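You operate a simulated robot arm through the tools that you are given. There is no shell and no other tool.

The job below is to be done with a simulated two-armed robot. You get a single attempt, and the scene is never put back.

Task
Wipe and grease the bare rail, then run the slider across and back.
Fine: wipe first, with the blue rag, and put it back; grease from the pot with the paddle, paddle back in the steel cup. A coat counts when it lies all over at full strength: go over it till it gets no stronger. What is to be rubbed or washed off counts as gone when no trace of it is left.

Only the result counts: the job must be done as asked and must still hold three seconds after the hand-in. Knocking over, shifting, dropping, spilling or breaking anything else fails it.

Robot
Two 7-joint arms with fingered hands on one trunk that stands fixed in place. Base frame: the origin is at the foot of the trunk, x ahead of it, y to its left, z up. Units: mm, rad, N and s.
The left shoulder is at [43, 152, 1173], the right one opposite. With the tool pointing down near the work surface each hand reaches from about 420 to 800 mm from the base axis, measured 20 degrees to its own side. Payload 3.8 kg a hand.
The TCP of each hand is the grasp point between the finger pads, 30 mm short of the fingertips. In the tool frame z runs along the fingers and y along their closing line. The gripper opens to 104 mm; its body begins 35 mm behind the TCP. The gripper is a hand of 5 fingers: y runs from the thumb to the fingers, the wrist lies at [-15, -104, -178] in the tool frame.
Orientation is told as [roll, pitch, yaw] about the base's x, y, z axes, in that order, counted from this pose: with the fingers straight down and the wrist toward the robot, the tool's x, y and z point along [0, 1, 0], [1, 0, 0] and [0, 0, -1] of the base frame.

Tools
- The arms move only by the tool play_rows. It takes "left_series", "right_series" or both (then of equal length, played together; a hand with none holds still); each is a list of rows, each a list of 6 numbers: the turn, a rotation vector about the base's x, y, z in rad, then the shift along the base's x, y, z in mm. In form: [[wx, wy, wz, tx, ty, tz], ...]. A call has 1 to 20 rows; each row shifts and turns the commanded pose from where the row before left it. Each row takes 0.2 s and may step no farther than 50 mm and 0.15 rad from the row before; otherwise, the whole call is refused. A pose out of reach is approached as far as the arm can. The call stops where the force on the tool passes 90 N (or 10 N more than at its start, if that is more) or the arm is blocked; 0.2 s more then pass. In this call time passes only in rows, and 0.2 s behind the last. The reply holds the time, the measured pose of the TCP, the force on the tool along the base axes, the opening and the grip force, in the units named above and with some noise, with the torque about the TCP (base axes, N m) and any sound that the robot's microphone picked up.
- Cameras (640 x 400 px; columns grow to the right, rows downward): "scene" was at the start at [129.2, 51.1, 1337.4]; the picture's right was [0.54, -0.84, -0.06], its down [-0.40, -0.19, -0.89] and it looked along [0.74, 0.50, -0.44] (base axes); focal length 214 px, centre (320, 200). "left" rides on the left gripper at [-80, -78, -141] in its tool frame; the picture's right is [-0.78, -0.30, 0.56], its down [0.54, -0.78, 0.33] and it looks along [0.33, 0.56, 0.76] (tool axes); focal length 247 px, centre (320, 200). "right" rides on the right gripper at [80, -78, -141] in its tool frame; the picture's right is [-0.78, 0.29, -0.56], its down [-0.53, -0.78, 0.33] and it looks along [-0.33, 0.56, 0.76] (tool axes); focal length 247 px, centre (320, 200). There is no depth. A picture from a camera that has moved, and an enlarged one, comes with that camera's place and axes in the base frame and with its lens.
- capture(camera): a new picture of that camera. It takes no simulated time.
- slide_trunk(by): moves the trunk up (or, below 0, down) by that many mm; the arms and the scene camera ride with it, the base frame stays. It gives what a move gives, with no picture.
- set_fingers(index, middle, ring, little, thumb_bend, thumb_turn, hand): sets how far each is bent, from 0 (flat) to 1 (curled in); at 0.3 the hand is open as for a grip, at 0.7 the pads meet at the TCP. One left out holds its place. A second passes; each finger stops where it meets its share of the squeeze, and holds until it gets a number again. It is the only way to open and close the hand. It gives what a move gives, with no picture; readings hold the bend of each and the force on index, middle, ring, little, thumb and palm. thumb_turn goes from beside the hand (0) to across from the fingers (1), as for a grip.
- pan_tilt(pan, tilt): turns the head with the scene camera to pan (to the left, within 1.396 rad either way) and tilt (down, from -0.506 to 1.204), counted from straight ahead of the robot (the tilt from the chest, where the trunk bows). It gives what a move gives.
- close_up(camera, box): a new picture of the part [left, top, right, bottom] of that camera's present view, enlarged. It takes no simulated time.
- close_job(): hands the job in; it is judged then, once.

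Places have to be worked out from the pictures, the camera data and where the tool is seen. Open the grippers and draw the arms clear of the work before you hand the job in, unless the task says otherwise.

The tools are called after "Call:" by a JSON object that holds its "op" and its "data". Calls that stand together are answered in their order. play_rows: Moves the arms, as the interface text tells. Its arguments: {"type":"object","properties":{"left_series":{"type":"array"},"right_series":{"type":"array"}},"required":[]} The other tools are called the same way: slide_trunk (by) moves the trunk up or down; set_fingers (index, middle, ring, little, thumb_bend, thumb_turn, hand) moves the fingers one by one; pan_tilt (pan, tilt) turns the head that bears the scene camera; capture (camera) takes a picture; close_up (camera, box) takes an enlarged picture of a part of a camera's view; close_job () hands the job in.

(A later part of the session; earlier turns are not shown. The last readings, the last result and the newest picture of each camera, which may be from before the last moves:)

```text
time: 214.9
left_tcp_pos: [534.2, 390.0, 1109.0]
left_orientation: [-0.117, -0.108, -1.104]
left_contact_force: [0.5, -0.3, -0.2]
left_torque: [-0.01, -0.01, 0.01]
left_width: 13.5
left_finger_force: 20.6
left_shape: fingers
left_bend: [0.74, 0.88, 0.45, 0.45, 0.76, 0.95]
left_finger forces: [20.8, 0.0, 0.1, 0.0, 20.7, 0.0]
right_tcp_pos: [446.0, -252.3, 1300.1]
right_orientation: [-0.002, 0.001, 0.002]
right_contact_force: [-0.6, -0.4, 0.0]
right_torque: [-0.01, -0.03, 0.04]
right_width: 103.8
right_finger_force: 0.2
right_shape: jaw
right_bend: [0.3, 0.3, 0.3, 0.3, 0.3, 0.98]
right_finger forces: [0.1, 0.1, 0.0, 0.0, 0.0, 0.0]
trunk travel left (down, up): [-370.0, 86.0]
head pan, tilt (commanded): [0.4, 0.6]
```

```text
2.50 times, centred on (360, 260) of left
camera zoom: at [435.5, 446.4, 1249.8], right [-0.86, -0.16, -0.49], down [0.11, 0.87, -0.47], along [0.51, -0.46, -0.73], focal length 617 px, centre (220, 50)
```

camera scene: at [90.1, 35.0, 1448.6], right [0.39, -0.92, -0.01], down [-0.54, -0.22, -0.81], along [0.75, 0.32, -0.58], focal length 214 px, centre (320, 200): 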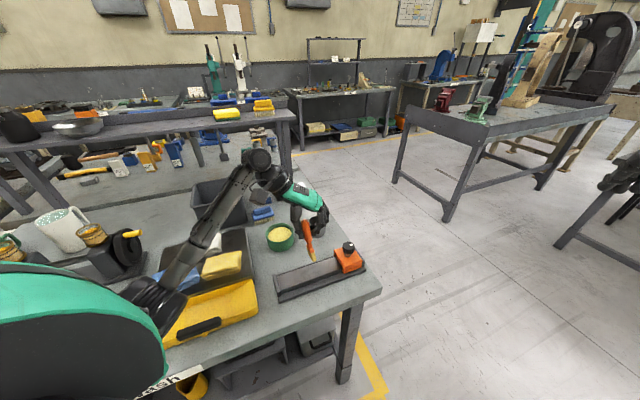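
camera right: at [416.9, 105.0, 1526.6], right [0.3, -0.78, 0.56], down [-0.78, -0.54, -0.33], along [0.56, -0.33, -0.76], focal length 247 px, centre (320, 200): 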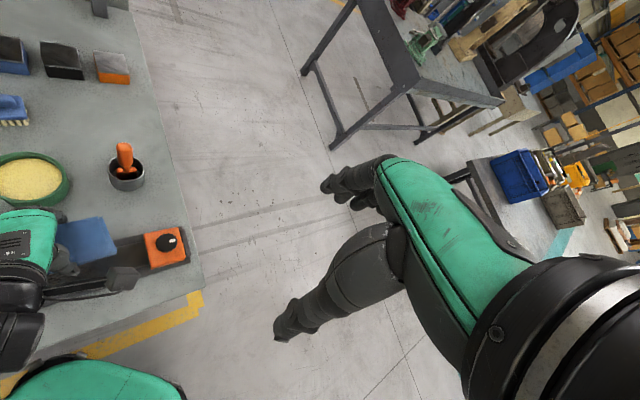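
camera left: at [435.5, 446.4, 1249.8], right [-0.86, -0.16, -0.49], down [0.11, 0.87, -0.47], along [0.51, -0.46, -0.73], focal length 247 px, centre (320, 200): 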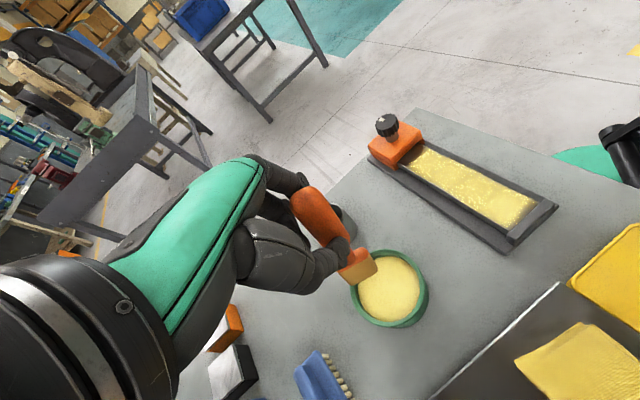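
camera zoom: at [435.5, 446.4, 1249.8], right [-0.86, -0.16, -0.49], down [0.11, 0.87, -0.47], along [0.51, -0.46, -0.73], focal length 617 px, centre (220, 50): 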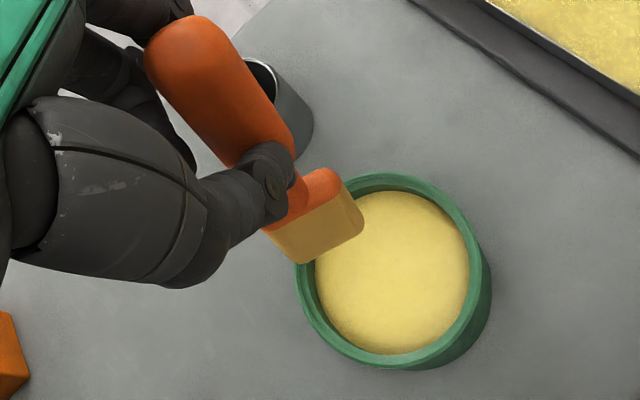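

The coat is even from the stop to its end line near the slider. I reload the paddle to go over it again with fresh grease: lower it into the pot.

Call:
{"op": "play_rows", "data": {"left_series": [[0, 0, 0, 4, -5, -25], [0, 0, 0, 0, 0, -25], [0, 0, 0, 0, 0, -20], [0, 0, 0, 0, 0, -8], [0, 0, 0, 0, 0, -4]]}}

Call:
{"op": "close_up", "data": {"camera": "scene", "box": [240, 170, 340, 260]}}

Call:
{"op": "close_up", "data": {"camera": "left", "box": [280, 180, 440, 340]}}

```text
time: 216.1
left_tcp_pos: [536.3, 386.0, 1026.4]
left_orientation: [-0.116, -0.11, -1.103]
left_contact_force: [-0.3, -0.9, 0.0]
left_torque: [-0.01, -0.02, 0.02]
left_width: 13.4
left_finger_force: 20.6
left_shape: fingers
left_bend: [0.74, 0.88, 0.45, 0.45, 0.76, 0.95]
left_finger forces: [20.8, 0.1, 0.1, 0.0, 20.9, 0.0]
right_tcp_pos: [444.6, -253.1, 1300.0]
right_orientation: [0.0, 0.002, 0.002]
right_contact_force: [0.0, -0.2, -0.1]
right_torque: [-0.02, 0.01, -0.02]
right_width: 103.9
right_finger_force: 0.0
right_shape: jaw
right_bend: [0.3, 0.3, 0.3, 0.3, 0.3, 0.98]
right_finger forces: [0.0, 0.1, 0.1, 0.0, 0.1, 0.0]
trunk travel left (down, up): [-370.0, 86.0]
head pan, tilt (commanded): [0.4, 0.6]
```

```text
4.44 times, centred on (290, 215) of scene
camera zoom: at [90.2, 35.3, 1448.5], right [0.39, -0.92, -0.01], down [-0.54, -0.22, -0.81], along [0.75, 0.32, -0.58], focal length 953 px, centre (453, 133)
```

zoom: 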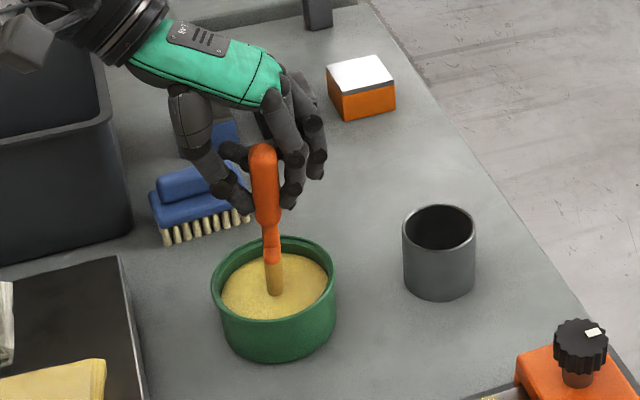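

```text
2.50 times, centred on (360, 260) of left
camera zoom: at [437.9, 441.3, 1167.3], right [-0.85, -0.16, -0.49], down [0.11, 0.87, -0.47], along [0.51, -0.46, -0.73], focal length 617 px, centre (220, 50)
```

zoom: 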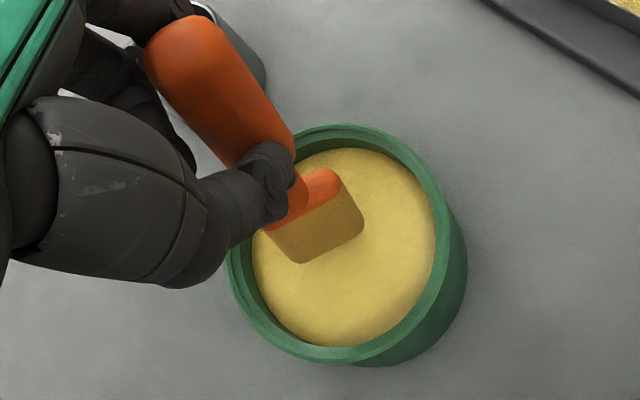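

Just above the grease. I lower further in small steps until it takes grease.

Call:
{"op": "play_rows", "data": {"left_series": [[0, 0, 0, 0, 0, -3], [0, 0, 0, 0, 0, -3], [0, 0, 0, 0, 0, -2]]}}

Call:
{"op": "close_up", "data": {"camera": "left", "box": [280, 180, 440, 340]}}

```text
time: 216.9
left_tcp_pos: [536.2, 384.8, 1022.6]
left_orientation: [-0.107, -0.113, -1.104]
left_contact_force: [0.4, 1.8, 25.2]
left_torque: [-0.18, 0.16, -0.06]
left_width: 13.2
left_finger_force: 27.4
left_shape: fingers
left_bend: [0.74, 0.88, 0.45, 0.45, 0.76, 0.95]
left_finger forces: [25.7, 0.0, 0.0, 0.1, 28.1, 0.0]
right_tcp_pos: [440.3, -254.2, 1301.8]
right_orientation: [0.003, 0.0, 0.002]
right_contact_force: [-0.2, 0.0, 0.5]
right_torque: [0.0, -0.02, -0.02]
right_width: 103.9
right_finger_force: 0.0
right_shape: jaw
right_bend: [0.3, 0.3, 0.3, 0.3, 0.3, 0.98]
right_finger forces: [0.0, 0.0, 0.1, 0.0, 0.1, 0.0]
trunk travel left (down, up): [-370.0, 86.0]
head pan, tilt (commanded): [0.4, 0.6]
```

```text
2.50 times, centred on (360, 260) of left
camera zoom: at [436.6, 440.5, 1162.8], right [-0.85, -0.16, -0.5], down [0.11, 0.87, -0.47], along [0.51, -0.46, -0.72], focal length 617 px, centre (220, 50)
```

zoom: 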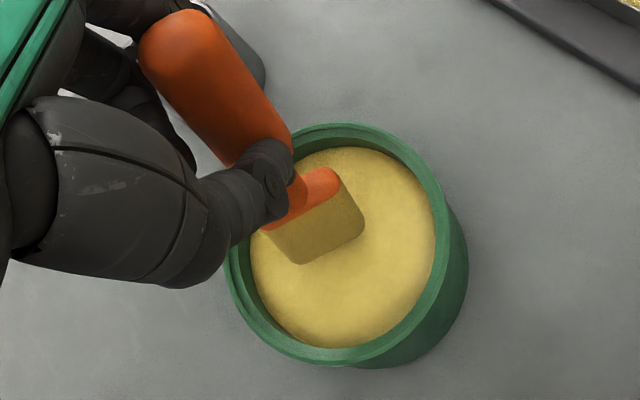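

That pressed 25 N, so it is well loaded. I lift and return to the rail's slider end.

Call:
{"op": "play_rows", "data": {"left_series": [[0, 0, 0, 0, 0, 12], [0, 0, 0, 0, 0, 35], [0, 0, 0, 0, 0, 40], [0, 0, 0, -7.6, -40, 0], [0, 0, 0, -7.6, -40, 0], [0, 0, 0, -7.6, -40, 0], [0, 0, 0, -7.6, -40, 0], [0, 0, 0, -7.6, -40, 0], [0, 0, 0, 0, 0, -30], [0, 0, 0, 0, 0, -30]]}}

Call:
{"op": "close_up", "data": {"camera": "scene", "box": [285, 190, 365, 280]}}

Call:
{"op": "close_up", "data": {"camera": "left", "box": [270, 130, 470, 330]}}

```text
time: 219.1
left_tcp_pos: [498.8, 186.6, 1044.1]
left_orientation: [-0.114, -0.109, -1.101]
left_contact_force: [0.2, -0.2, -0.1]
left_torque: [0.01, 0.01, -0.01]
left_width: 13.3
left_finger_force: 20.5
left_shape: fingers
left_bend: [0.74, 0.88, 0.45, 0.45, 0.76, 0.95]
left_finger forces: [21.2, 0.1, 0.0, 0.0, 21.3, 0.0]
right_tcp_pos: [442.8, -252.1, 1300.3]
right_orientation: [-0.001, 0.003, 0.003]
right_contact_force: [0.1, 0.0, 0.6]
right_torque: [0.0, -0.02, 0.02]
right_width: 103.5
right_finger_force: 0.1
right_shape: jaw
right_bend: [0.3, 0.3, 0.3, 0.3, 0.3, 0.98]
right_finger forces: [0.0, 0.0, 0.0, 0.0, 0.0, 0.0]
trunk travel left (down, up): [-370.0, 86.0]
head pan, tilt (commanded): [0.4, 0.6]
```

```text
4.44 times, centred on (325, 235) of scene
camera zoom: at [90.3, 35.8, 1448.5], right [0.39, -0.92, -0.01], down [-0.54, -0.22, -0.81], along [0.75, 0.32, -0.58], focal length 953 px, centre (298, 44)
```

zoom: 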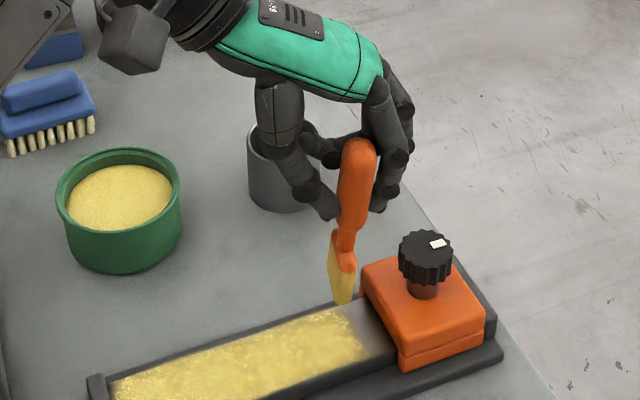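

```text
2.00 times, centred on (370, 230) of left
camera zoom: at [400.6, 241.4, 1185.8], right [-0.86, -0.16, -0.49], down [0.11, 0.87, -0.47], along [0.51, -0.46, -0.73], focal length 494 px, centre (220, 140)
```

zoom: 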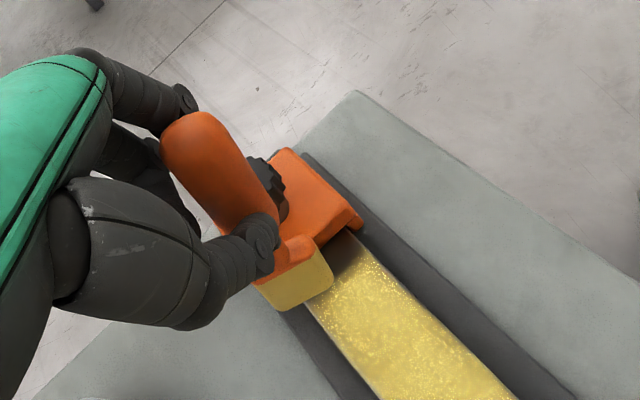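

Blade freshly loaded, at s ≈ 162, n ≈ +4. I shift a little toward the slider and lower to contact.

Call:
{"op": "play_rows", "data": {"left_series": [[0, 0, 0, 5.6, -1.5, 0], [0, 0, 0, 0, 0, -14], [0, 0, 0, 0, 0, -8], [0, 0, 0, 0, 0, -3], [0, 0, 0, 0, 0, -2]]}}

```text
time: 220.3
left_tcp_pos: [504.1, 184.2, 1018.2]
left_orientation: [-0.115, -0.107, -1.104]
left_contact_force: [-0.6, -0.6, -0.1]
left_torque: [0.0, 0.01, 0.04]
left_width: 13.2
left_finger_force: 21.3
left_shape: fingers
left_bend: [0.74, 0.88, 0.45, 0.45, 0.76, 0.95]
left_finger forces: [21.2, 0.0, 0.1, 0.0, 21.1, 0.1]
right_tcp_pos: [444.8, -252.9, 1301.1]
right_orientation: [0.0, 0.003, 0.0]
right_contact_force: [-0.3, 0.7, -0.7]
right_torque: [0.0, 0.02, -0.04]
right_width: 103.5
right_finger_force: 0.1
right_shape: jaw
right_bend: [0.3, 0.3, 0.3, 0.3, 0.3, 0.98]
right_finger forces: [0.0, 0.0, 0.0, 0.0, 0.0, 0.0]
trunk travel left (down, up): [-370.0, 86.0]
head pan, tilt (commanded): [0.4, 0.6]
```

Call:
{"op": "play_rows", "data": {"left_series": [[0, 0, 0, 0, 0, -1.5], [0, 0, 0, 0, 0, -1.5], [0, 0, 0, 0, 0, -1]]}}

Call:
{"op": "close_up", "data": {"camera": "scene", "box": [285, 200, 365, 280]}}

```text
time: 221.1
left_tcp_pos: [504.9, 184.1, 1015.3]
left_orientation: [-0.115, -0.108, -1.102]
left_contact_force: [1.3, 0.2, 1.8]
left_torque: [-0.02, -0.03, 0.0]
left_width: 13.3
left_finger_force: 21.6
left_shape: fingers
left_bend: [0.74, 0.88, 0.45, 0.45, 0.76, 0.95]
left_finger forces: [21.6, 0.0, 0.0, 0.0, 21.5, 0.1]
right_tcp_pos: [443.6, -253.4, 1301.0]
right_orientation: [0.0, 0.0, 0.001]
right_contact_force: [-0.3, -0.1, -0.6]
right_torque: [0.05, 0.01, -0.02]
right_width: 103.7
right_finger_force: 0.1
right_shape: jaw
right_bend: [0.3, 0.3, 0.3, 0.3, 0.3, 0.98]
right_finger forces: [0.0, 0.1, 0.0, 0.0, 0.0, 0.0]
trunk travel left (down, up): [-370.0, 86.0]
head pan, tilt (commanded): [0.4, 0.6]
```

```text
5.00 times, centred on (325, 240) of scene
camera zoom: at [89.6, 35.0, 1448.6], right [0.39, -0.92, -0.01], down [-0.54, -0.22, -0.81], along [0.75, 0.32, -0.58], focal length 1072 px, centre (295, 0)
```

zoom: 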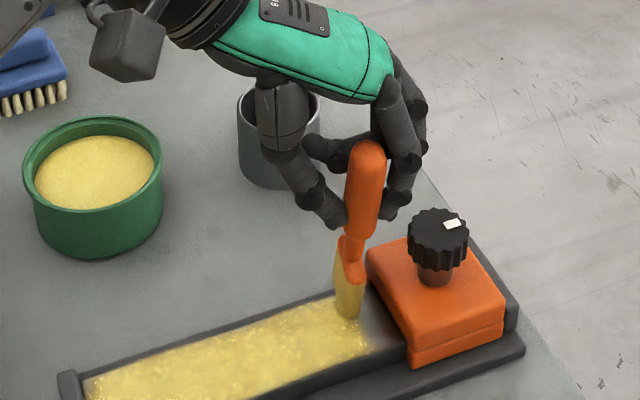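

Touching at s ≈ 164. I drag along the far half of the rail to the near stop with a little more pressure.

Call:
{"op": "play_rows", "data": {"left_series": [[0, 0, 0, 0, 0, -1], [0, 0, 0, -6.8, 6.9, -1], [0, 0, 0, -6.8, 6.9, -0.5], [0, 0, 0, -6.8, 6.9, 0], [0, 0, 0, -6.8, 6.9, 0], [0, 0, 0, -6.8, 6.9, 0], [0, 0, 0, -6.8, 6.9, 0], [0, 0, 0, -6.8, 6.9, 0], [0, 0, 0, -6.8, 6.9, 0], [0, 0, 0, -6.8, 6.9, 0], [0, 0, 0, -6.8, 6.9, 0]]}}

Call:
{"op": "close_up", "data": {"camera": "scene", "box": [265, 210, 355, 300]}}

Call:
{"op": "close_up", "data": {"camera": "left", "box": [270, 130, 470, 330]}}

```text
time: 223.5
left_tcp_pos: [435.6, 253.7, 1010.2]
left_orientation: [-0.114, -0.11, -1.102]
left_contact_force: [1.5, 0.2, 1.4]
left_torque: [0.02, -0.07, 0.01]
left_width: 13.6
left_finger_force: 20.1
left_shape: fingers
left_bend: [0.75, 0.88, 0.45, 0.45, 0.74, 0.97]
left_finger forces: [20.1, 0.1, 0.0, 0.0, 19.9, 0.0]
right_tcp_pos: [443.7, -251.5, 1301.0]
right_orientation: [0.002, 0.001, 0.0]
right_contact_force: [-0.3, -0.1, 0.3]
right_torque: [0.0, 0.02, 0.01]
right_width: 103.7
right_finger_force: 0.1
right_shape: jaw
right_bend: [0.3, 0.3, 0.3, 0.3, 0.3, 0.98]
right_finger forces: [0.1, 0.0, 0.1, 0.0, 0.1, 0.0]
trunk travel left (down, up): [-370.0, 86.0]
head pan, tilt (commanded): [0.4, 0.6]
```

```text
4.44 times, centred on (310, 255) of scene
camera zoom: at [89.6, 35.3, 1448.6], right [0.39, -0.92, -0.01], down [-0.54, -0.22, -0.81], along [0.75, 0.32, -0.58], focal length 953 px, centre (364, -44)
```

zoom: 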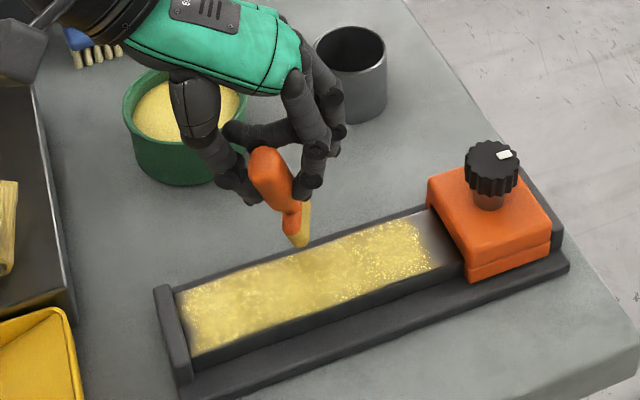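

```text
2.00 times, centred on (370, 230) of left
camera zoom: at [337.5, 308.7, 1152.0], right [-0.85, -0.16, -0.49], down [0.11, 0.87, -0.47], along [0.51, -0.46, -0.73], focal length 494 px, centre (220, 140)
```

zoom: 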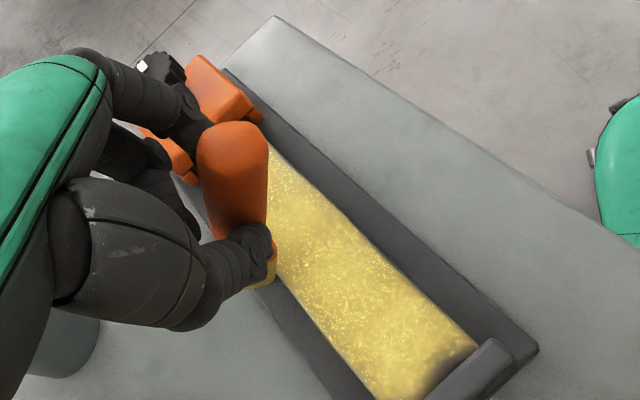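

The paddle swung toward the rail's far edge during this drag. I lift it before it slips off and check how it hangs.

Call:
{"op": "play_rows", "data": {"left_series": [[0, 0, 0, 0, 0, 12], [0, 0, 0, 0, 0, 18]]}}

Call:
{"op": "close_up", "data": {"camera": "scene", "box": [265, 190, 355, 280]}}

Call:
{"op": "close_up", "data": {"camera": "left", "box": [270, 130, 470, 330]}}

```text
time: 224.1
left_tcp_pos: [435.7, 252.1, 1039.5]
left_orientation: [-0.116, -0.107, -1.103]
left_contact_force: [-0.1, -0.6, -0.9]
left_torque: [0.02, 0.0, -0.03]
left_width: 13.7
left_finger_force: 19.9
left_shape: fingers
left_bend: [0.74, 0.88, 0.45, 0.45, 0.75, 0.97]
left_finger forces: [19.9, 0.1, 0.0, 0.0, 20.0, 0.1]
right_tcp_pos: [444.3, -253.8, 1300.6]
right_orientation: [0.0, -0.001, 0.002]
right_contact_force: [-0.4, -0.2, -0.3]
right_torque: [0.01, 0.01, -0.03]
right_width: 103.6
right_finger_force: 0.1
right_shape: jaw
right_bend: [0.3, 0.3, 0.3, 0.3, 0.3, 0.98]
right_finger forces: [0.0, 0.0, 0.0, 0.0, 0.1, 0.0]
trunk travel left (down, up): [-370.0, 86.0]
head pan, tilt (commanded): [0.4, 0.6]
```

```text
4.44 times, centred on (310, 235) of scene
camera zoom: at [89.8, 35.1, 1448.6], right [0.39, -0.92, -0.01], down [-0.54, -0.22, -0.81], along [0.75, 0.32, -0.58], focal length 953 px, centre (364, 44)
```

zoom: 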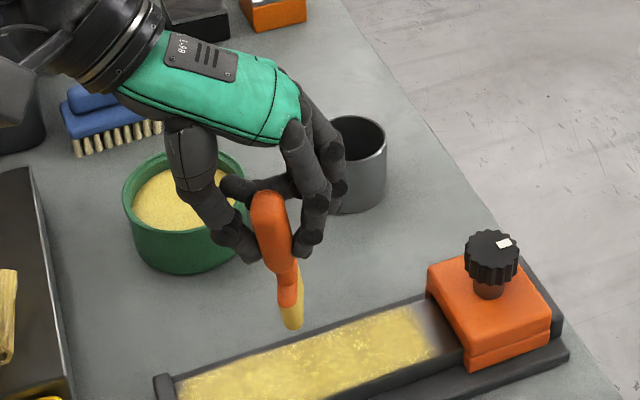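

```text
2.00 times, centred on (370, 230) of left
camera zoom: at [338.0, 307.5, 1181.2], right [-0.86, -0.16, -0.49], down [0.11, 0.87, -0.47], along [0.51, -0.46, -0.73], focal length 494 px, centre (220, 140)
```

zoom: 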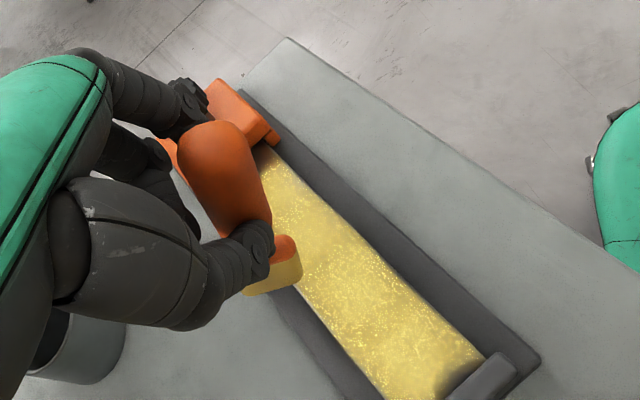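

It hangs with its edge about 15 mm ahead and level with the TCP line across. I shift to the rail's centreline, lower again and push forward toward the slider.

Call:
{"op": "play_rows", "data": {"left_series": [[0, 0, 0, -12.1, -11.9, 0], [0, 0, 0, 0, 0, -18], [0, 0, 0, 0, 0, -6], [0, 0, 0, 0, 0, -2], [0, 0, 0, 0, 0, -1.5]]}}

Call:
{"op": "close_up", "data": {"camera": "scene", "box": [265, 200, 355, 290]}}

```text
time: 225.3
left_tcp_pos: [423.2, 242.1, 1014.8]
left_orientation: [-0.115, -0.108, -1.101]
left_contact_force: [-0.4, -0.2, 2.0]
left_torque: [-0.01, 0.01, 0.0]
left_width: 13.5
left_finger_force: 20.3
left_shape: fingers
left_bend: [0.74, 0.88, 0.45, 0.45, 0.75, 0.97]
left_finger forces: [20.6, 0.0, 0.0, 0.0, 20.5, 0.0]
right_tcp_pos: [444.5, -252.7, 1300.3]
right_orientation: [0.001, 0.0, 0.001]
right_contact_force: [-0.5, -0.3, -0.8]
right_torque: [-0.01, 0.0, 0.01]
right_width: 103.9
right_finger_force: 0.1
right_shape: jaw
right_bend: [0.3, 0.3, 0.3, 0.3, 0.3, 0.98]
right_finger forces: [0.0, 0.1, 0.0, 0.1, 0.0, 0.1]
trunk travel left (down, up): [-370.0, 86.0]
head pan, tilt (commanded): [0.4, 0.6]
```

```text
4.44 times, centred on (310, 245) of scene
camera zoom: at [89.6, 35.0, 1448.6], right [0.39, -0.92, -0.01], down [-0.54, -0.22, -0.81], along [0.75, 0.32, -0.58], focal length 953 px, centre (364, 0)
```

zoom: 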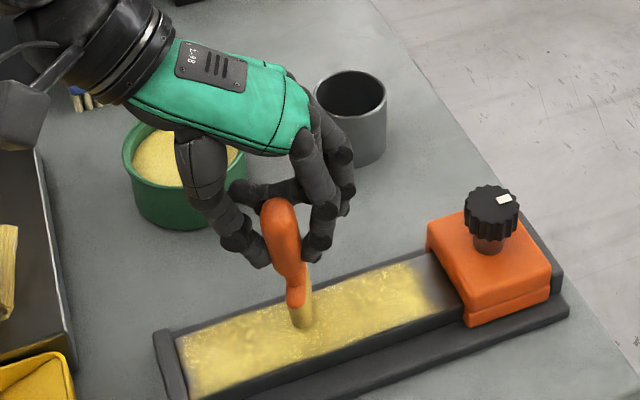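

On the centreline at s ≈ 83 with light contact. I push forward to the coat's end and drag back again.

Call:
{"op": "play_rows", "data": {"left_series": [[0, 0, 0, 6.7, -6.8, -0.5], [0, 0, 0, 6.7, -6.8, -0.5], [0, 0, 0, 6.7, -6.8, 0], [0, 0, 0, 6.7, -6.8, 0], [0, 0, 0, 6.7, -6.8, 0], [0, 0, 0, 6.7, -6.8, 0], [0, 0, 0, 6.7, -6.8, 0], [0, 0, 0, 6.7, -6.8, 0], [0, 0, 0, 6.7, -6.8, 0]]}}

Call:
{"op": "close_up", "data": {"camera": "scene", "box": [275, 200, 365, 290]}}

Call:
{"op": "close_up", "data": {"camera": "left", "box": [270, 130, 470, 330]}}

```text
time: 227.3
left_tcp_pos: [484.6, 179.9, 1013.5]
left_orientation: [-0.113, -0.108, -1.101]
left_contact_force: [-1.6, 0.3, 6.8]
left_torque: [0.09, 0.19, 0.0]
left_width: 13.3
left_finger_force: 23.6
left_shape: fingers
left_bend: [0.74, 0.88, 0.45, 0.45, 0.76, 0.94]
left_finger forces: [21.7, 0.0, 0.0, 0.1, 24.7, 0.0]
right_tcp_pos: [443.3, -252.6, 1301.5]
right_orientation: [-0.001, 0.0, 0.001]
right_contact_force: [-0.4, -0.5, 0.0]
right_torque: [0.01, 0.02, -0.01]
right_width: 103.8
right_finger_force: 0.1
right_shape: jaw
right_bend: [0.3, 0.3, 0.3, 0.3, 0.3, 0.98]
right_finger forces: [0.0, 0.0, 0.0, 0.0, 0.1, 0.0]
trunk travel left (down, up): [-370.0, 86.0]
head pan, tilt (commanded): [0.4, 0.6]
```

```text
4.44 times, centred on (320, 245) of scene
camera zoom: at [88.9, 34.8, 1448.7], right [0.39, -0.92, -0.01], down [-0.54, -0.22, -0.81], along [0.75, 0.32, -0.58], focal length 953 px, centre (320, 0)
```

zoom: 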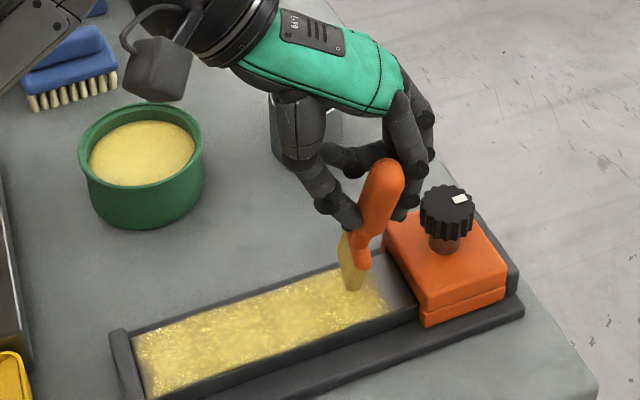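

```text
2.00 times, centred on (370, 230) of left
camera zoom: at [385.9, 235.7, 1154.1], right [-0.85, -0.16, -0.49], down [0.11, 0.87, -0.47], along [0.51, -0.46, -0.73], focal length 494 px, centre (220, 140)
```

zoom: 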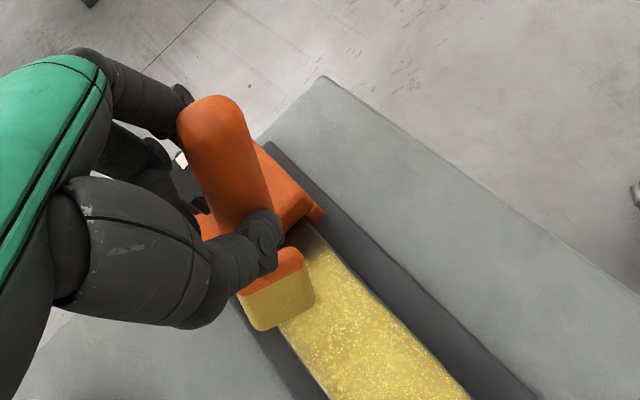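

Good contact; the edge is at s ≈ 153. I go 20 mm further, then shift to the robot side and drag back toward the stop.

Call:
{"op": "play_rows", "data": {"left_series": [[0, 0, 0, 6.7, -6.8, 0], [0, 0, 0, 6.7, -6.8, 0], [0, 0, 0, -4.3, -4.2, 0], [0, 0, 0, -5.3, -4.2, 0], [0, 0, 0, -6.7, 6.8, 0.5], [0, 0, 0, -6.7, 6.8, 0.5], [0, 0, 0, -6.7, 6.8, 0], [0, 0, 0, -6.7, 6.8, 0], [0, 0, 0, -6.7, 6.8, -0.5], [0, 0, 0, -6.7, 6.8, -0.5], [0, 0, 0, -6.7, 6.8, 0], [0, 0, 0, -6.7, 6.8, 0]]}}

Call:
{"op": "close_up", "data": {"camera": "scene", "box": [265, 210, 355, 300]}}

Call:
{"op": "close_up", "data": {"camera": "left", "box": [270, 130, 470, 330]}}

```text
time: 229.9
left_tcp_pos: [436.0, 211.6, 1013.3]
left_orientation: [-0.114, -0.109, -1.101]
left_contact_force: [0.3, 0.3, 0.4]
left_torque: [-0.03, -0.07, 0.02]
left_width: 13.3
left_finger_force: 21.3
left_shape: fingers
left_bend: [0.74, 0.88, 0.45, 0.45, 0.76, 0.95]
left_finger forces: [21.4, 0.0, 0.1, 0.0, 21.2, 0.0]
right_tcp_pos: [442.8, -252.9, 1302.0]
right_orientation: [0.0, 0.0, 0.003]
right_contact_force: [-1.0, -0.2, -0.7]
right_torque: [-0.02, 0.01, 0.02]
right_width: 103.6
right_finger_force: 0.1
right_shape: jaw
right_bend: [0.3, 0.3, 0.3, 0.3, 0.3, 0.98]
right_finger forces: [0.0, 0.1, 0.0, 0.1, 0.0, 0.1]
trunk travel left (down, up): [-370.0, 86.0]
head pan, tilt (commanded): [0.4, 0.6]
```

```text
4.44 times, centred on (310, 255) of scene
camera zoom: at [89.5, 35.2, 1448.6], right [0.39, -0.92, -0.01], down [-0.54, -0.22, -0.81], along [0.75, 0.32, -0.58], focal length 953 px, centre (364, -44)
```

zoom: 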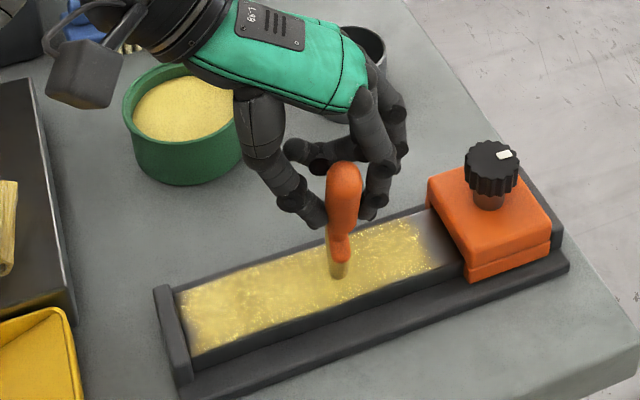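

```text
2.00 times, centred on (370, 230) of left
camera zoom: at [337.1, 266.6, 1153.8], right [-0.85, -0.16, -0.49], down [0.11, 0.87, -0.47], along [0.51, -0.46, -0.73], focal length 494 px, centre (220, 140)
```

zoom: 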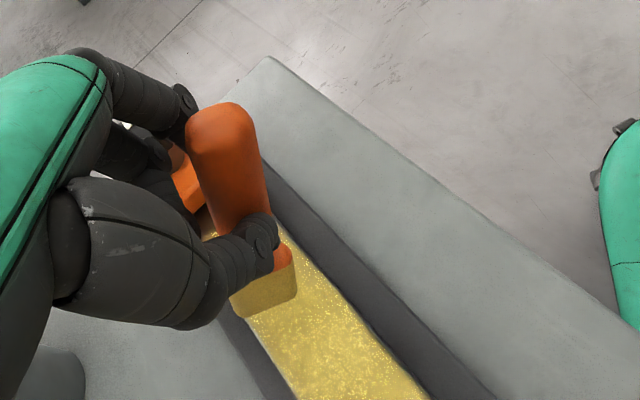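

The contact got light; I lower 1.5 mm and continue the drag to the stop.

Call:
{"op": "play_rows", "data": {"left_series": [[0, 0, 0, -3, 3, -1.5], [0, 0, 0, -6.7, 6.8, -0.5], [0, 0, 0, -6.7, 6.8, -0.5], [0, 0, 0, -6.7, 6.8, 0], [0, 0, 0, -6.7, 6.8, 0], [0, 0, 0, -6.7, 6.8, 0], [0, 0, 0, -6.7, 6.8, 0], [0, 0, 0, -6.7, 6.8, 0], [0, 0, 0, -6.7, 6.8, 0]]}}

Call:
{"op": "close_up", "data": {"camera": "scene", "box": [265, 210, 355, 300]}}

Call:
{"op": "close_up", "data": {"camera": "left", "box": [270, 130, 470, 330]}}

```text
time: 231.9
left_tcp_pos: [377.6, 269.2, 1011.2]
left_orientation: [-0.113, -0.109, -1.104]
left_contact_force: [0.0, 0.6, 0.6]
left_torque: [-0.03, -0.04, -0.01]
left_width: 13.3
left_finger_force: 21.2
left_shape: fingers
left_bend: [0.74, 0.88, 0.45, 0.45, 0.76, 0.97]
left_finger forces: [21.6, 0.0, 0.0, 0.1, 21.2, 0.0]
right_tcp_pos: [443.4, -252.5, 1300.1]
right_orientation: [0.0, -0.002, -0.001]
right_contact_force: [0.3, -0.4, -0.2]
right_torque: [0.04, -0.01, 0.0]
right_width: 103.7
right_finger_force: 0.0
right_shape: jaw
right_bend: [0.3, 0.3, 0.3, 0.3, 0.3, 0.98]
right_finger forces: [0.0, 0.0, 0.0, 0.0, 0.1, 0.0]
trunk travel left (down, up): [-370.0, 86.0]
head pan, tilt (commanded): [0.4, 0.6]
```

```text
4.44 times, centred on (310, 255) of scene
camera zoom: at [89.5, 35.1, 1448.6], right [0.39, -0.92, -0.01], down [-0.54, -0.22, -0.81], along [0.75, 0.32, -0.58], focal length 953 px, centre (364, -44)
```

zoom: 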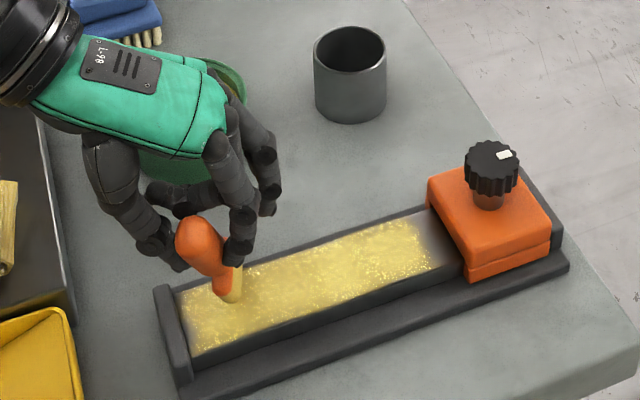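

```text
2.00 times, centred on (370, 230) of left
camera zoom: at [279.4, 325.5, 1151.2], right [-0.85, -0.16, -0.49], down [0.11, 0.87, -0.47], along [0.51, -0.46, -0.73], focal length 494 px, centre (220, 140)
```

zoom: 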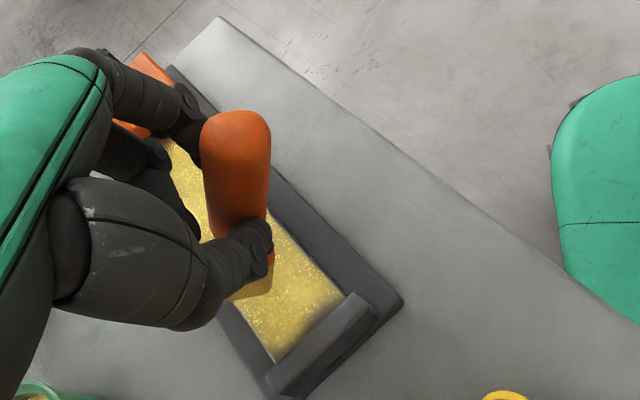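

Lean grows again near the stop. I lift off and compare the coat with the earlier enlarged view.

Call:
{"op": "play_rows", "data": {"left_series": [[0, 0, 0, 0, 0, 20], [0, 0, 0, 0, 0, 35], [0, 0, 0, 10, 25, 30], [0, 0, 0, 15, 35, 10]]}}

Call:
{"op": "close_up", "data": {"camera": "scene", "box": [275, 250, 335, 300]}}

Call:
{"op": "close_up", "data": {"camera": "scene", "box": [265, 220, 365, 310]}}

Call:
{"op": "capture", "data": {"camera": "left"}}

```text
time: 232.9
left_tcp_pos: [403.9, 329.1, 1107.6]
left_orientation: [-0.116, -0.109, -1.102]
left_contact_force: [0.2, 0.3, -0.8]
left_torque: [0.01, 0.0, 0.03]
left_width: 13.4
left_finger_force: 21.3
left_shape: fingers
left_bend: [0.74, 0.88, 0.45, 0.45, 0.76, 0.97]
left_finger forces: [21.2, 0.0, 0.1, 0.0, 21.2, 0.0]
right_tcp_pos: [444.6, -252.3, 1300.5]
right_orientation: [-0.001, 0.0, 0.001]
right_contact_force: [-0.5, -0.3, 0.3]
right_torque: [-0.03, 0.0, 0.01]
right_width: 103.7
right_finger_force: 0.1
right_shape: jaw
right_bend: [0.3, 0.3, 0.3, 0.3, 0.3, 0.98]
right_finger forces: [0.1, 0.1, 0.0, 0.1, 0.0, 0.0]
trunk travel left (down, up): [-370.0, 86.0]
head pan, tilt (commanded): [0.4, 0.6]
```

```text
8.00 times, centred on (305, 275) of scene
camera zoom: at [90.6, 36.2, 1448.5], right [0.39, -0.92, -0.01], down [-0.54, -0.22, -0.81], along [0.75, 0.32, -0.58], focal length 1716 px, centre (440, -400)
```

zoom: 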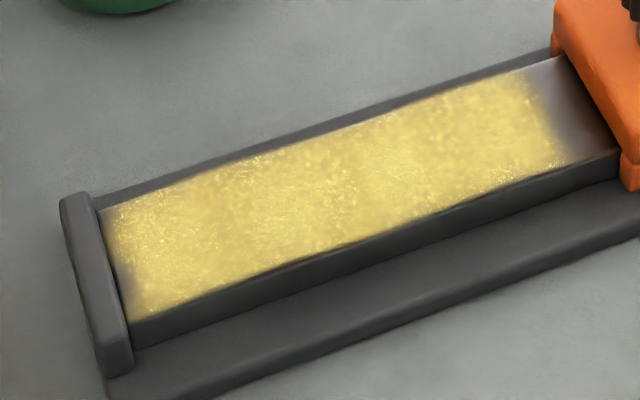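

```text
4.44 times, centred on (315, 265) of scene
camera zoom: at [90.6, 36.2, 1448.5], right [0.39, -0.92, -0.01], down [-0.54, -0.22, -0.81], along [0.75, 0.32, -0.58], focal length 953 px, centre (342, -89)
```

zoom: 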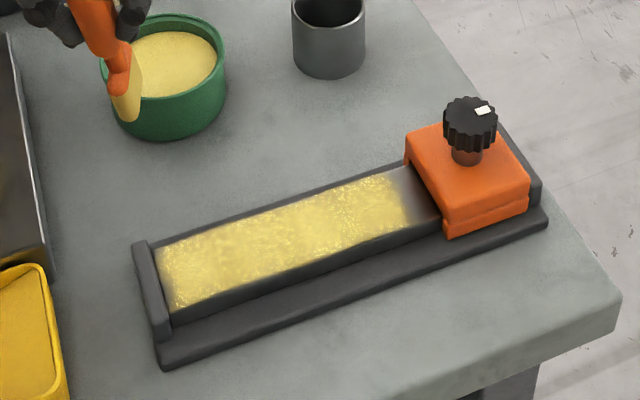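

```text
taken
camera left: at [307.0, 384.8, 1248.5], right [-0.86, -0.16, -0.49], down [0.11, 0.87, -0.47], along [0.51, -0.46, -0.73], focal length 247 px, centre (320, 200)
```

left: 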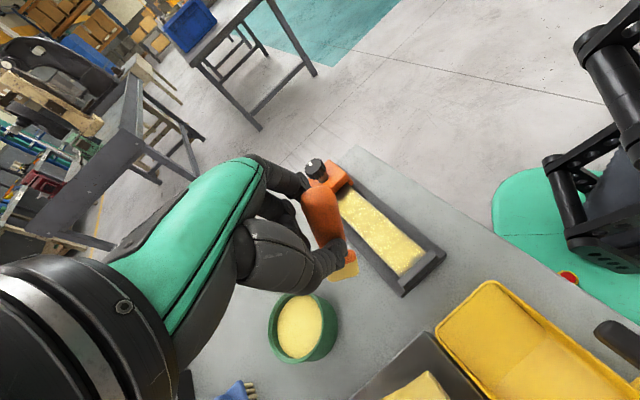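

The coat looks the same as before the last passes, so it is saturated there. To be sure about the 15 mm strip by the slider I place the blade right on it once more and check.

Call:
{"op": "play_rows", "data": {"left_series": [[0, 0, 0, 16.5, -33, 0], [0, 0, 0, 16.5, -33, 0], [0, 0, 0, 16.5, -33, 0], [0, 0, 0, 16.5, -33, -20], [0, 0, 0, 16.5, -33, -25], [0, 0, 0, 0, 0, -20]]}}

Call:
{"op": "close_up", "data": {"camera": "scene", "box": [295, 200, 365, 270]}}

Call:
{"op": "close_up", "data": {"camera": "left", "box": [270, 130, 430, 310]}}

```text
time: 234.3
left_tcp_pos: [483.7, 166.1, 1037.7]
left_orientation: [-0.117, -0.109, -1.101]
left_contact_force: [0.4, -1.0, 0.4]
left_torque: [0.02, -0.02, 0.0]
left_width: 13.3
left_finger_force: 20.8
left_shape: fingers
left_bend: [0.74, 0.88, 0.45, 0.45, 0.76, 0.97]
left_finger forces: [20.9, 0.1, 0.0, 0.0, 21.1, 0.0]
right_tcp_pos: [444.1, -252.5, 1300.8]
right_orientation: [0.001, -0.002, 0.0]
right_contact_force: [0.4, -0.7, 0.4]
right_torque: [0.0, 0.02, -0.02]
right_width: 103.8
right_finger_force: 0.2
right_shape: jaw
right_bend: [0.3, 0.3, 0.3, 0.3, 0.3, 0.98]
right_finger forces: [0.1, 0.0, 0.0, 0.0, 0.0, 0.1]
trunk travel left (down, up): [-370.0, 86.0]
head pan, tilt (commanded): [0.4, 0.6]
```

```text
5.71 times, centred on (330, 235) of scene
camera zoom: at [89.6, 35.7, 1448.6], right [0.39, -0.92, -0.01], down [-0.54, -0.22, -0.81], along [0.75, 0.32, -0.58], focal length 1226 px, centre (263, 0)
```

zoom: 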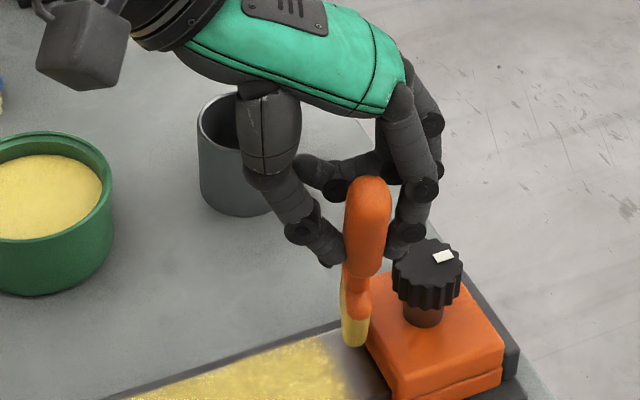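

```text
2.22 times, centred on (350, 220) of left
camera zoom: at [385.3, 220.8, 1179.5], right [-0.85, -0.16, -0.49], down [0.11, 0.87, -0.47], along [0.51, -0.46, -0.73], focal length 549 px, centre (253, 156)
```

zoom: 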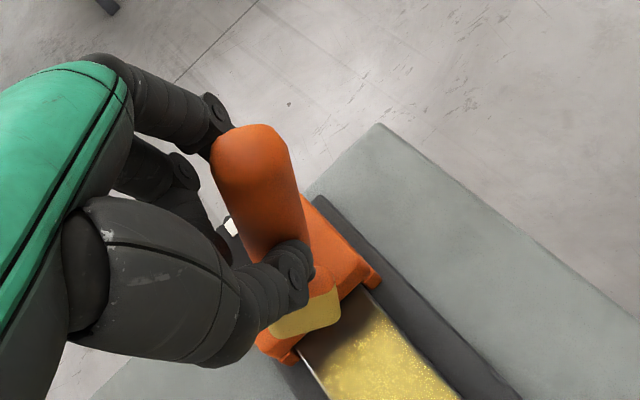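

The edge is at s ≈ 178, over the bare strip. I lower to contact.

Call:
{"op": "play_rows", "data": {"left_series": [[0, 0, 0, 0, 0, -12], [0, 0, 0, 0, 0, -6], [0, 0, 0, 0, 0, -3], [0, 0, 0, 0, 0, -1.5]]}}

Call:
{"op": "close_up", "data": {"camera": "scene", "box": [295, 210, 365, 280]}}

Call:
{"op": "close_up", "data": {"camera": "left", "box": [270, 130, 430, 310]}}

```text
time: 235.3
left_tcp_pos: [485.1, 166.3, 1017.0]
left_orientation: [-0.116, -0.109, -1.1]
left_contact_force: [0.0, -0.3, -0.3]
left_torque: [0.02, 0.01, -0.01]
left_width: 13.3
left_finger_force: 21.3
left_shape: fingers
left_bend: [0.74, 0.88, 0.45, 0.45, 0.76, 0.96]
left_finger forces: [20.6, 0.0, 0.1, 0.0, 20.9, 0.0]
right_tcp_pos: [444.6, -251.9, 1299.7]
right_orientation: [-0.001, 0.002, 0.002]
right_contact_force: [0.6, 0.2, 0.2]
right_torque: [-0.05, -0.01, -0.02]
right_width: 103.7
right_finger_force: 0.1
right_shape: jaw
right_bend: [0.3, 0.3, 0.3, 0.3, 0.3, 0.98]
right_finger forces: [0.0, 0.0, 0.0, 0.0, 0.0, 0.0]
trunk travel left (down, up): [-370.0, 86.0]
head pan, tilt (commanded): [0.4, 0.6]
```

```text
5.71 times, centred on (330, 245) of scene
camera zoom: at [90.1, 35.0, 1448.6], right [0.39, -0.92, -0.01], down [-0.54, -0.22, -0.81], along [0.75, 0.32, -0.58], focal length 1226 px, centre (263, -57)
```

zoom: 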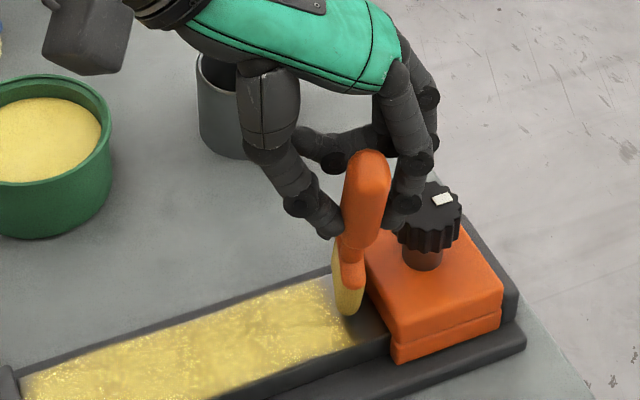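

```text
2.22 times, centred on (350, 220) of left
camera zoom: at [386.8, 221.1, 1158.4], right [-0.86, -0.16, -0.49], down [0.11, 0.87, -0.47], along [0.51, -0.46, -0.73], focal length 549 px, centre (253, 156)
```

zoom: 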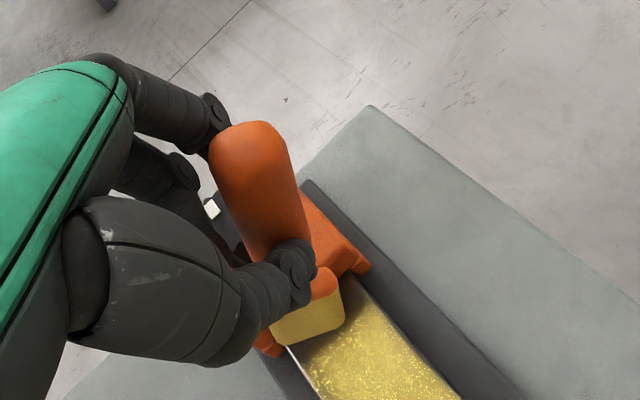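

Almost there; a few more small steps to contact, then a sweep across the strip.

Call:
{"op": "play_rows", "data": {"left_series": [[0, 0, 0, 0, 0, -1.5], [0, 0, 0, 0, 0, -1.5], [0, 0, 0, 0, 0, -1]]}}

```text
time: 236.1
left_tcp_pos: [485.0, 163.9, 1014.0]
left_orientation: [-0.112, -0.109, -1.102]
left_contact_force: [-0.7, 0.3, 2.4]
left_torque: [-0.03, 0.04, 0.01]
left_width: 13.3
left_finger_force: 21.4
left_shape: fingers
left_bend: [0.74, 0.88, 0.45, 0.45, 0.76, 0.96]
left_finger forces: [21.3, 0.1, 0.1, 0.0, 21.8, 0.0]
right_tcp_pos: [442.2, -253.2, 1300.4]
right_orientation: [-0.001, 0.001, 0.002]
right_contact_force: [0.1, -0.2, 0.7]
right_torque: [0.0, 0.02, 0.0]
right_width: 103.5
right_finger_force: 0.1
right_shape: jaw
right_bend: [0.3, 0.3, 0.3, 0.3, 0.3, 0.98]
right_finger forces: [0.1, 0.1, 0.0, 0.0, 0.1, 0.0]
trunk travel left (down, up): [-370.0, 86.0]
head pan, tilt (commanded): [0.4, 0.6]
```

Touching. I rub to and fro on the strip, toward the slider and across.

Call:
{"op": "play_rows", "data": {"left_series": [[0, 0, 0, 2.8, -2.8, -0.5], [0, 0, 0, 2.8, -2.8, 0], [0, 0, 0, 4.3, 4.2, 0], [0, 0, 0, -4.3, -4.2, 0], [0, 0, 0, -4.3, -4.2, 0], [0, 0, 0, 4.3, 4.2, 0], [0, 0, 0, -2.8, 2.8, 0], [0, 0, 0, 2.8, -2.8, 0]]}}

Call:
{"op": "close_up", "data": {"camera": "scene", "box": [295, 210, 365, 280]}}

Call:
{"op": "close_up", "data": {"camera": "left", "box": [270, 130, 430, 310]}}

```text
time: 237.9
left_tcp_pos: [489.3, 158.3, 1013.5]
left_orientation: [-0.114, -0.109, -1.101]
left_contact_force: [-1.0, -0.2, 5.6]
left_torque: [0.0, 0.09, 0.0]
left_width: 13.4
left_finger_force: 22.5
left_shape: fingers
left_bend: [0.74, 0.88, 0.45, 0.45, 0.77, 0.95]
left_finger forces: [22.4, 0.0, 0.0, 0.0, 23.7, 0.1]
right_tcp_pos: [444.2, -253.3, 1300.5]
right_orientation: [-0.001, -0.001, 0.0]
right_contact_force: [-0.2, 0.7, 0.8]
right_torque: [-0.01, -0.02, 0.0]
right_width: 103.5
right_finger_force: 0.1
right_shape: jaw
right_bend: [0.3, 0.3, 0.3, 0.3, 0.3, 0.98]
right_finger forces: [0.0, 0.1, 0.0, 0.1, 0.0, 0.1]
trunk travel left (down, up): [-370.0, 86.0]
head pan, tilt (commanded): [0.4, 0.6]
```

```text
5.71 times, centred on (330, 245) of scene
camera zoom: at [89.0, 34.7, 1448.7], right [0.39, -0.92, -0.01], down [-0.54, -0.22, -0.81], along [0.75, 0.32, -0.58], focal length 1226 px, centre (263, -57)
```

zoom: 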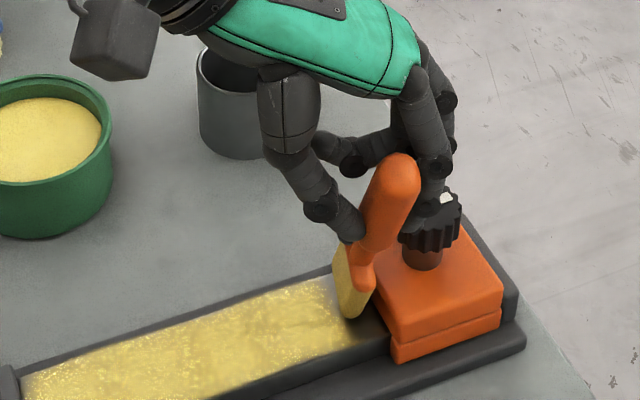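

```text
2.22 times, centred on (350, 220) of left
camera zoom: at [391.7, 213.3, 1154.0], right [-0.85, -0.16, -0.49], down [0.11, 0.87, -0.47], along [0.51, -0.46, -0.73], focal length 549 px, centre (253, 156)
```

zoom: 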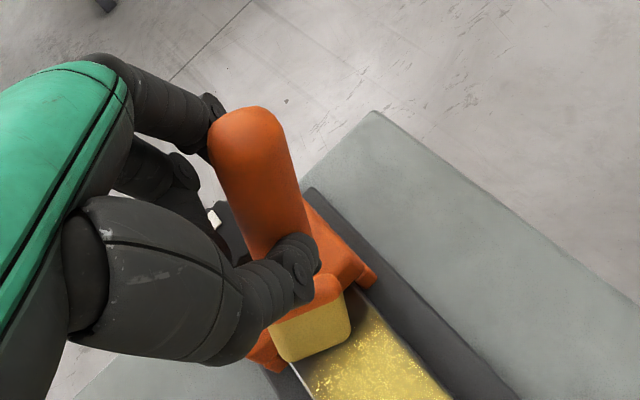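

The strip takes no coat even with the loaded blade rubbing on it, so the treatable face ends at that line and the coat is complete. I lift the paddle well up for the return to the cup and check how it hangs.

Call:
{"op": "play_rows", "data": {"left_series": [[0, 0, 0, -3, 3, 10], [0, 0, 0, -5, 5, 25], [0, 0, 0, 0, 10, 35], [0, 0, 0, 5, 20, 35]]}}

Call:
{"op": "close_up", "data": {"camera": "scene", "box": [275, 150, 365, 240]}}

Call:
{"op": "close_up", "data": {"camera": "left", "box": [270, 130, 430, 310]}}

Call:
{"op": "close_up", "data": {"camera": "scene", "box": [315, 240, 365, 285]}}

```text
time: 238.9
left_tcp_pos: [485.7, 196.5, 1116.5]
left_orientation: [-0.115, -0.108, -1.1]
left_contact_force: [0.5, 0.5, -0.3]
left_torque: [-0.02, 0.0, 0.0]
left_width: 13.5
left_finger_force: 21.4
left_shape: fingers
left_bend: [0.74, 0.88, 0.45, 0.45, 0.77, 0.95]
left_finger forces: [21.8, 0.1, 0.1, 0.0, 21.7, 0.0]
right_tcp_pos: [444.2, -252.3, 1300.6]
right_orientation: [0.0, 0.003, 0.0]
right_contact_force: [-0.5, -0.4, 0.1]
right_torque: [-0.03, -0.03, 0.0]
right_width: 104.1
right_finger_force: 0.1
right_shape: jaw
right_bend: [0.3, 0.3, 0.3, 0.3, 0.3, 0.98]
right_finger forces: [0.0, 0.0, 0.0, 0.1, 0.0, 0.0]
trunk travel left (down, up): [-370.0, 86.0]
head pan, tilt (commanded): [0.4, 0.6]
```

```text
4.44 times, centred on (320, 195) of scene
camera zoom: at [90.2, 35.5, 1448.6], right [0.39, -0.92, -0.01], down [-0.54, -0.22, -0.81], along [0.75, 0.32, -0.58], focal length 953 px, centre (320, 222)
```

zoom: 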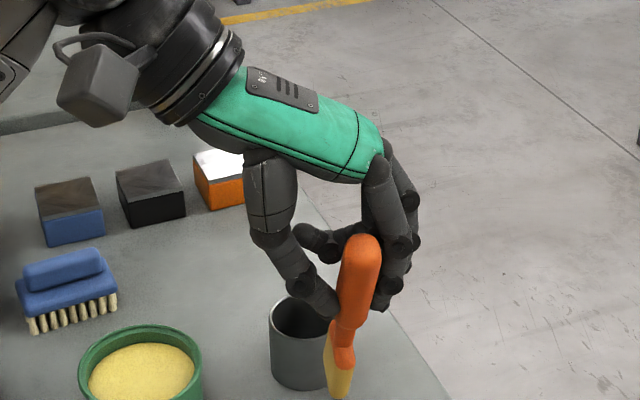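

```text
2.22 times, centred on (350, 220) of left
camera zoom: at [387.3, 252.0, 1258.2], right [-0.86, -0.16, -0.49], down [0.11, 0.87, -0.47], along [0.51, -0.46, -0.73], focal length 549 px, centre (253, 156)
```

zoom: 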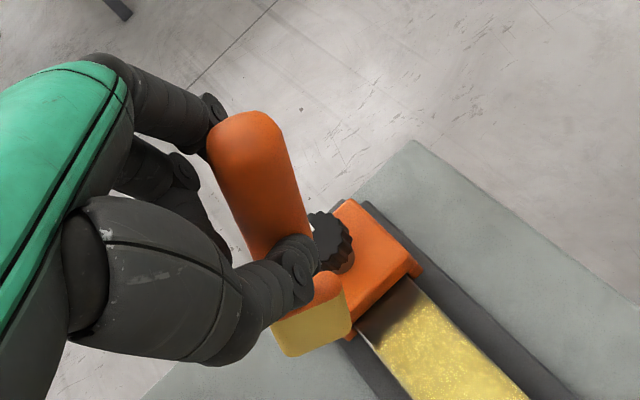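

```text
8.89 times, centred on (340, 262) of scene
camera zoom: at [90.2, 35.5, 1448.6], right [0.39, -0.92, -0.01], down [-0.54, -0.22, -0.81], along [0.75, 0.32, -0.58], focal length 1906 px, centre (142, -356)
```

zoom: 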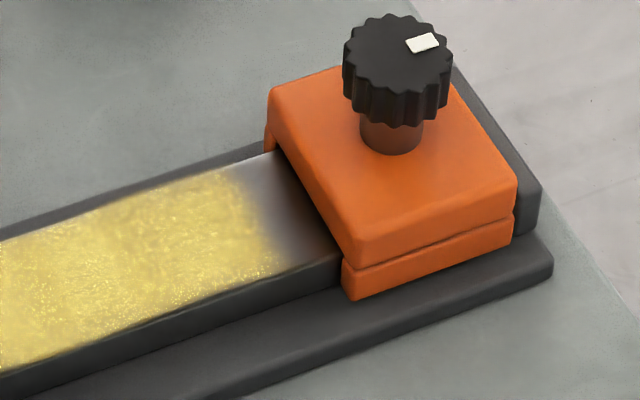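

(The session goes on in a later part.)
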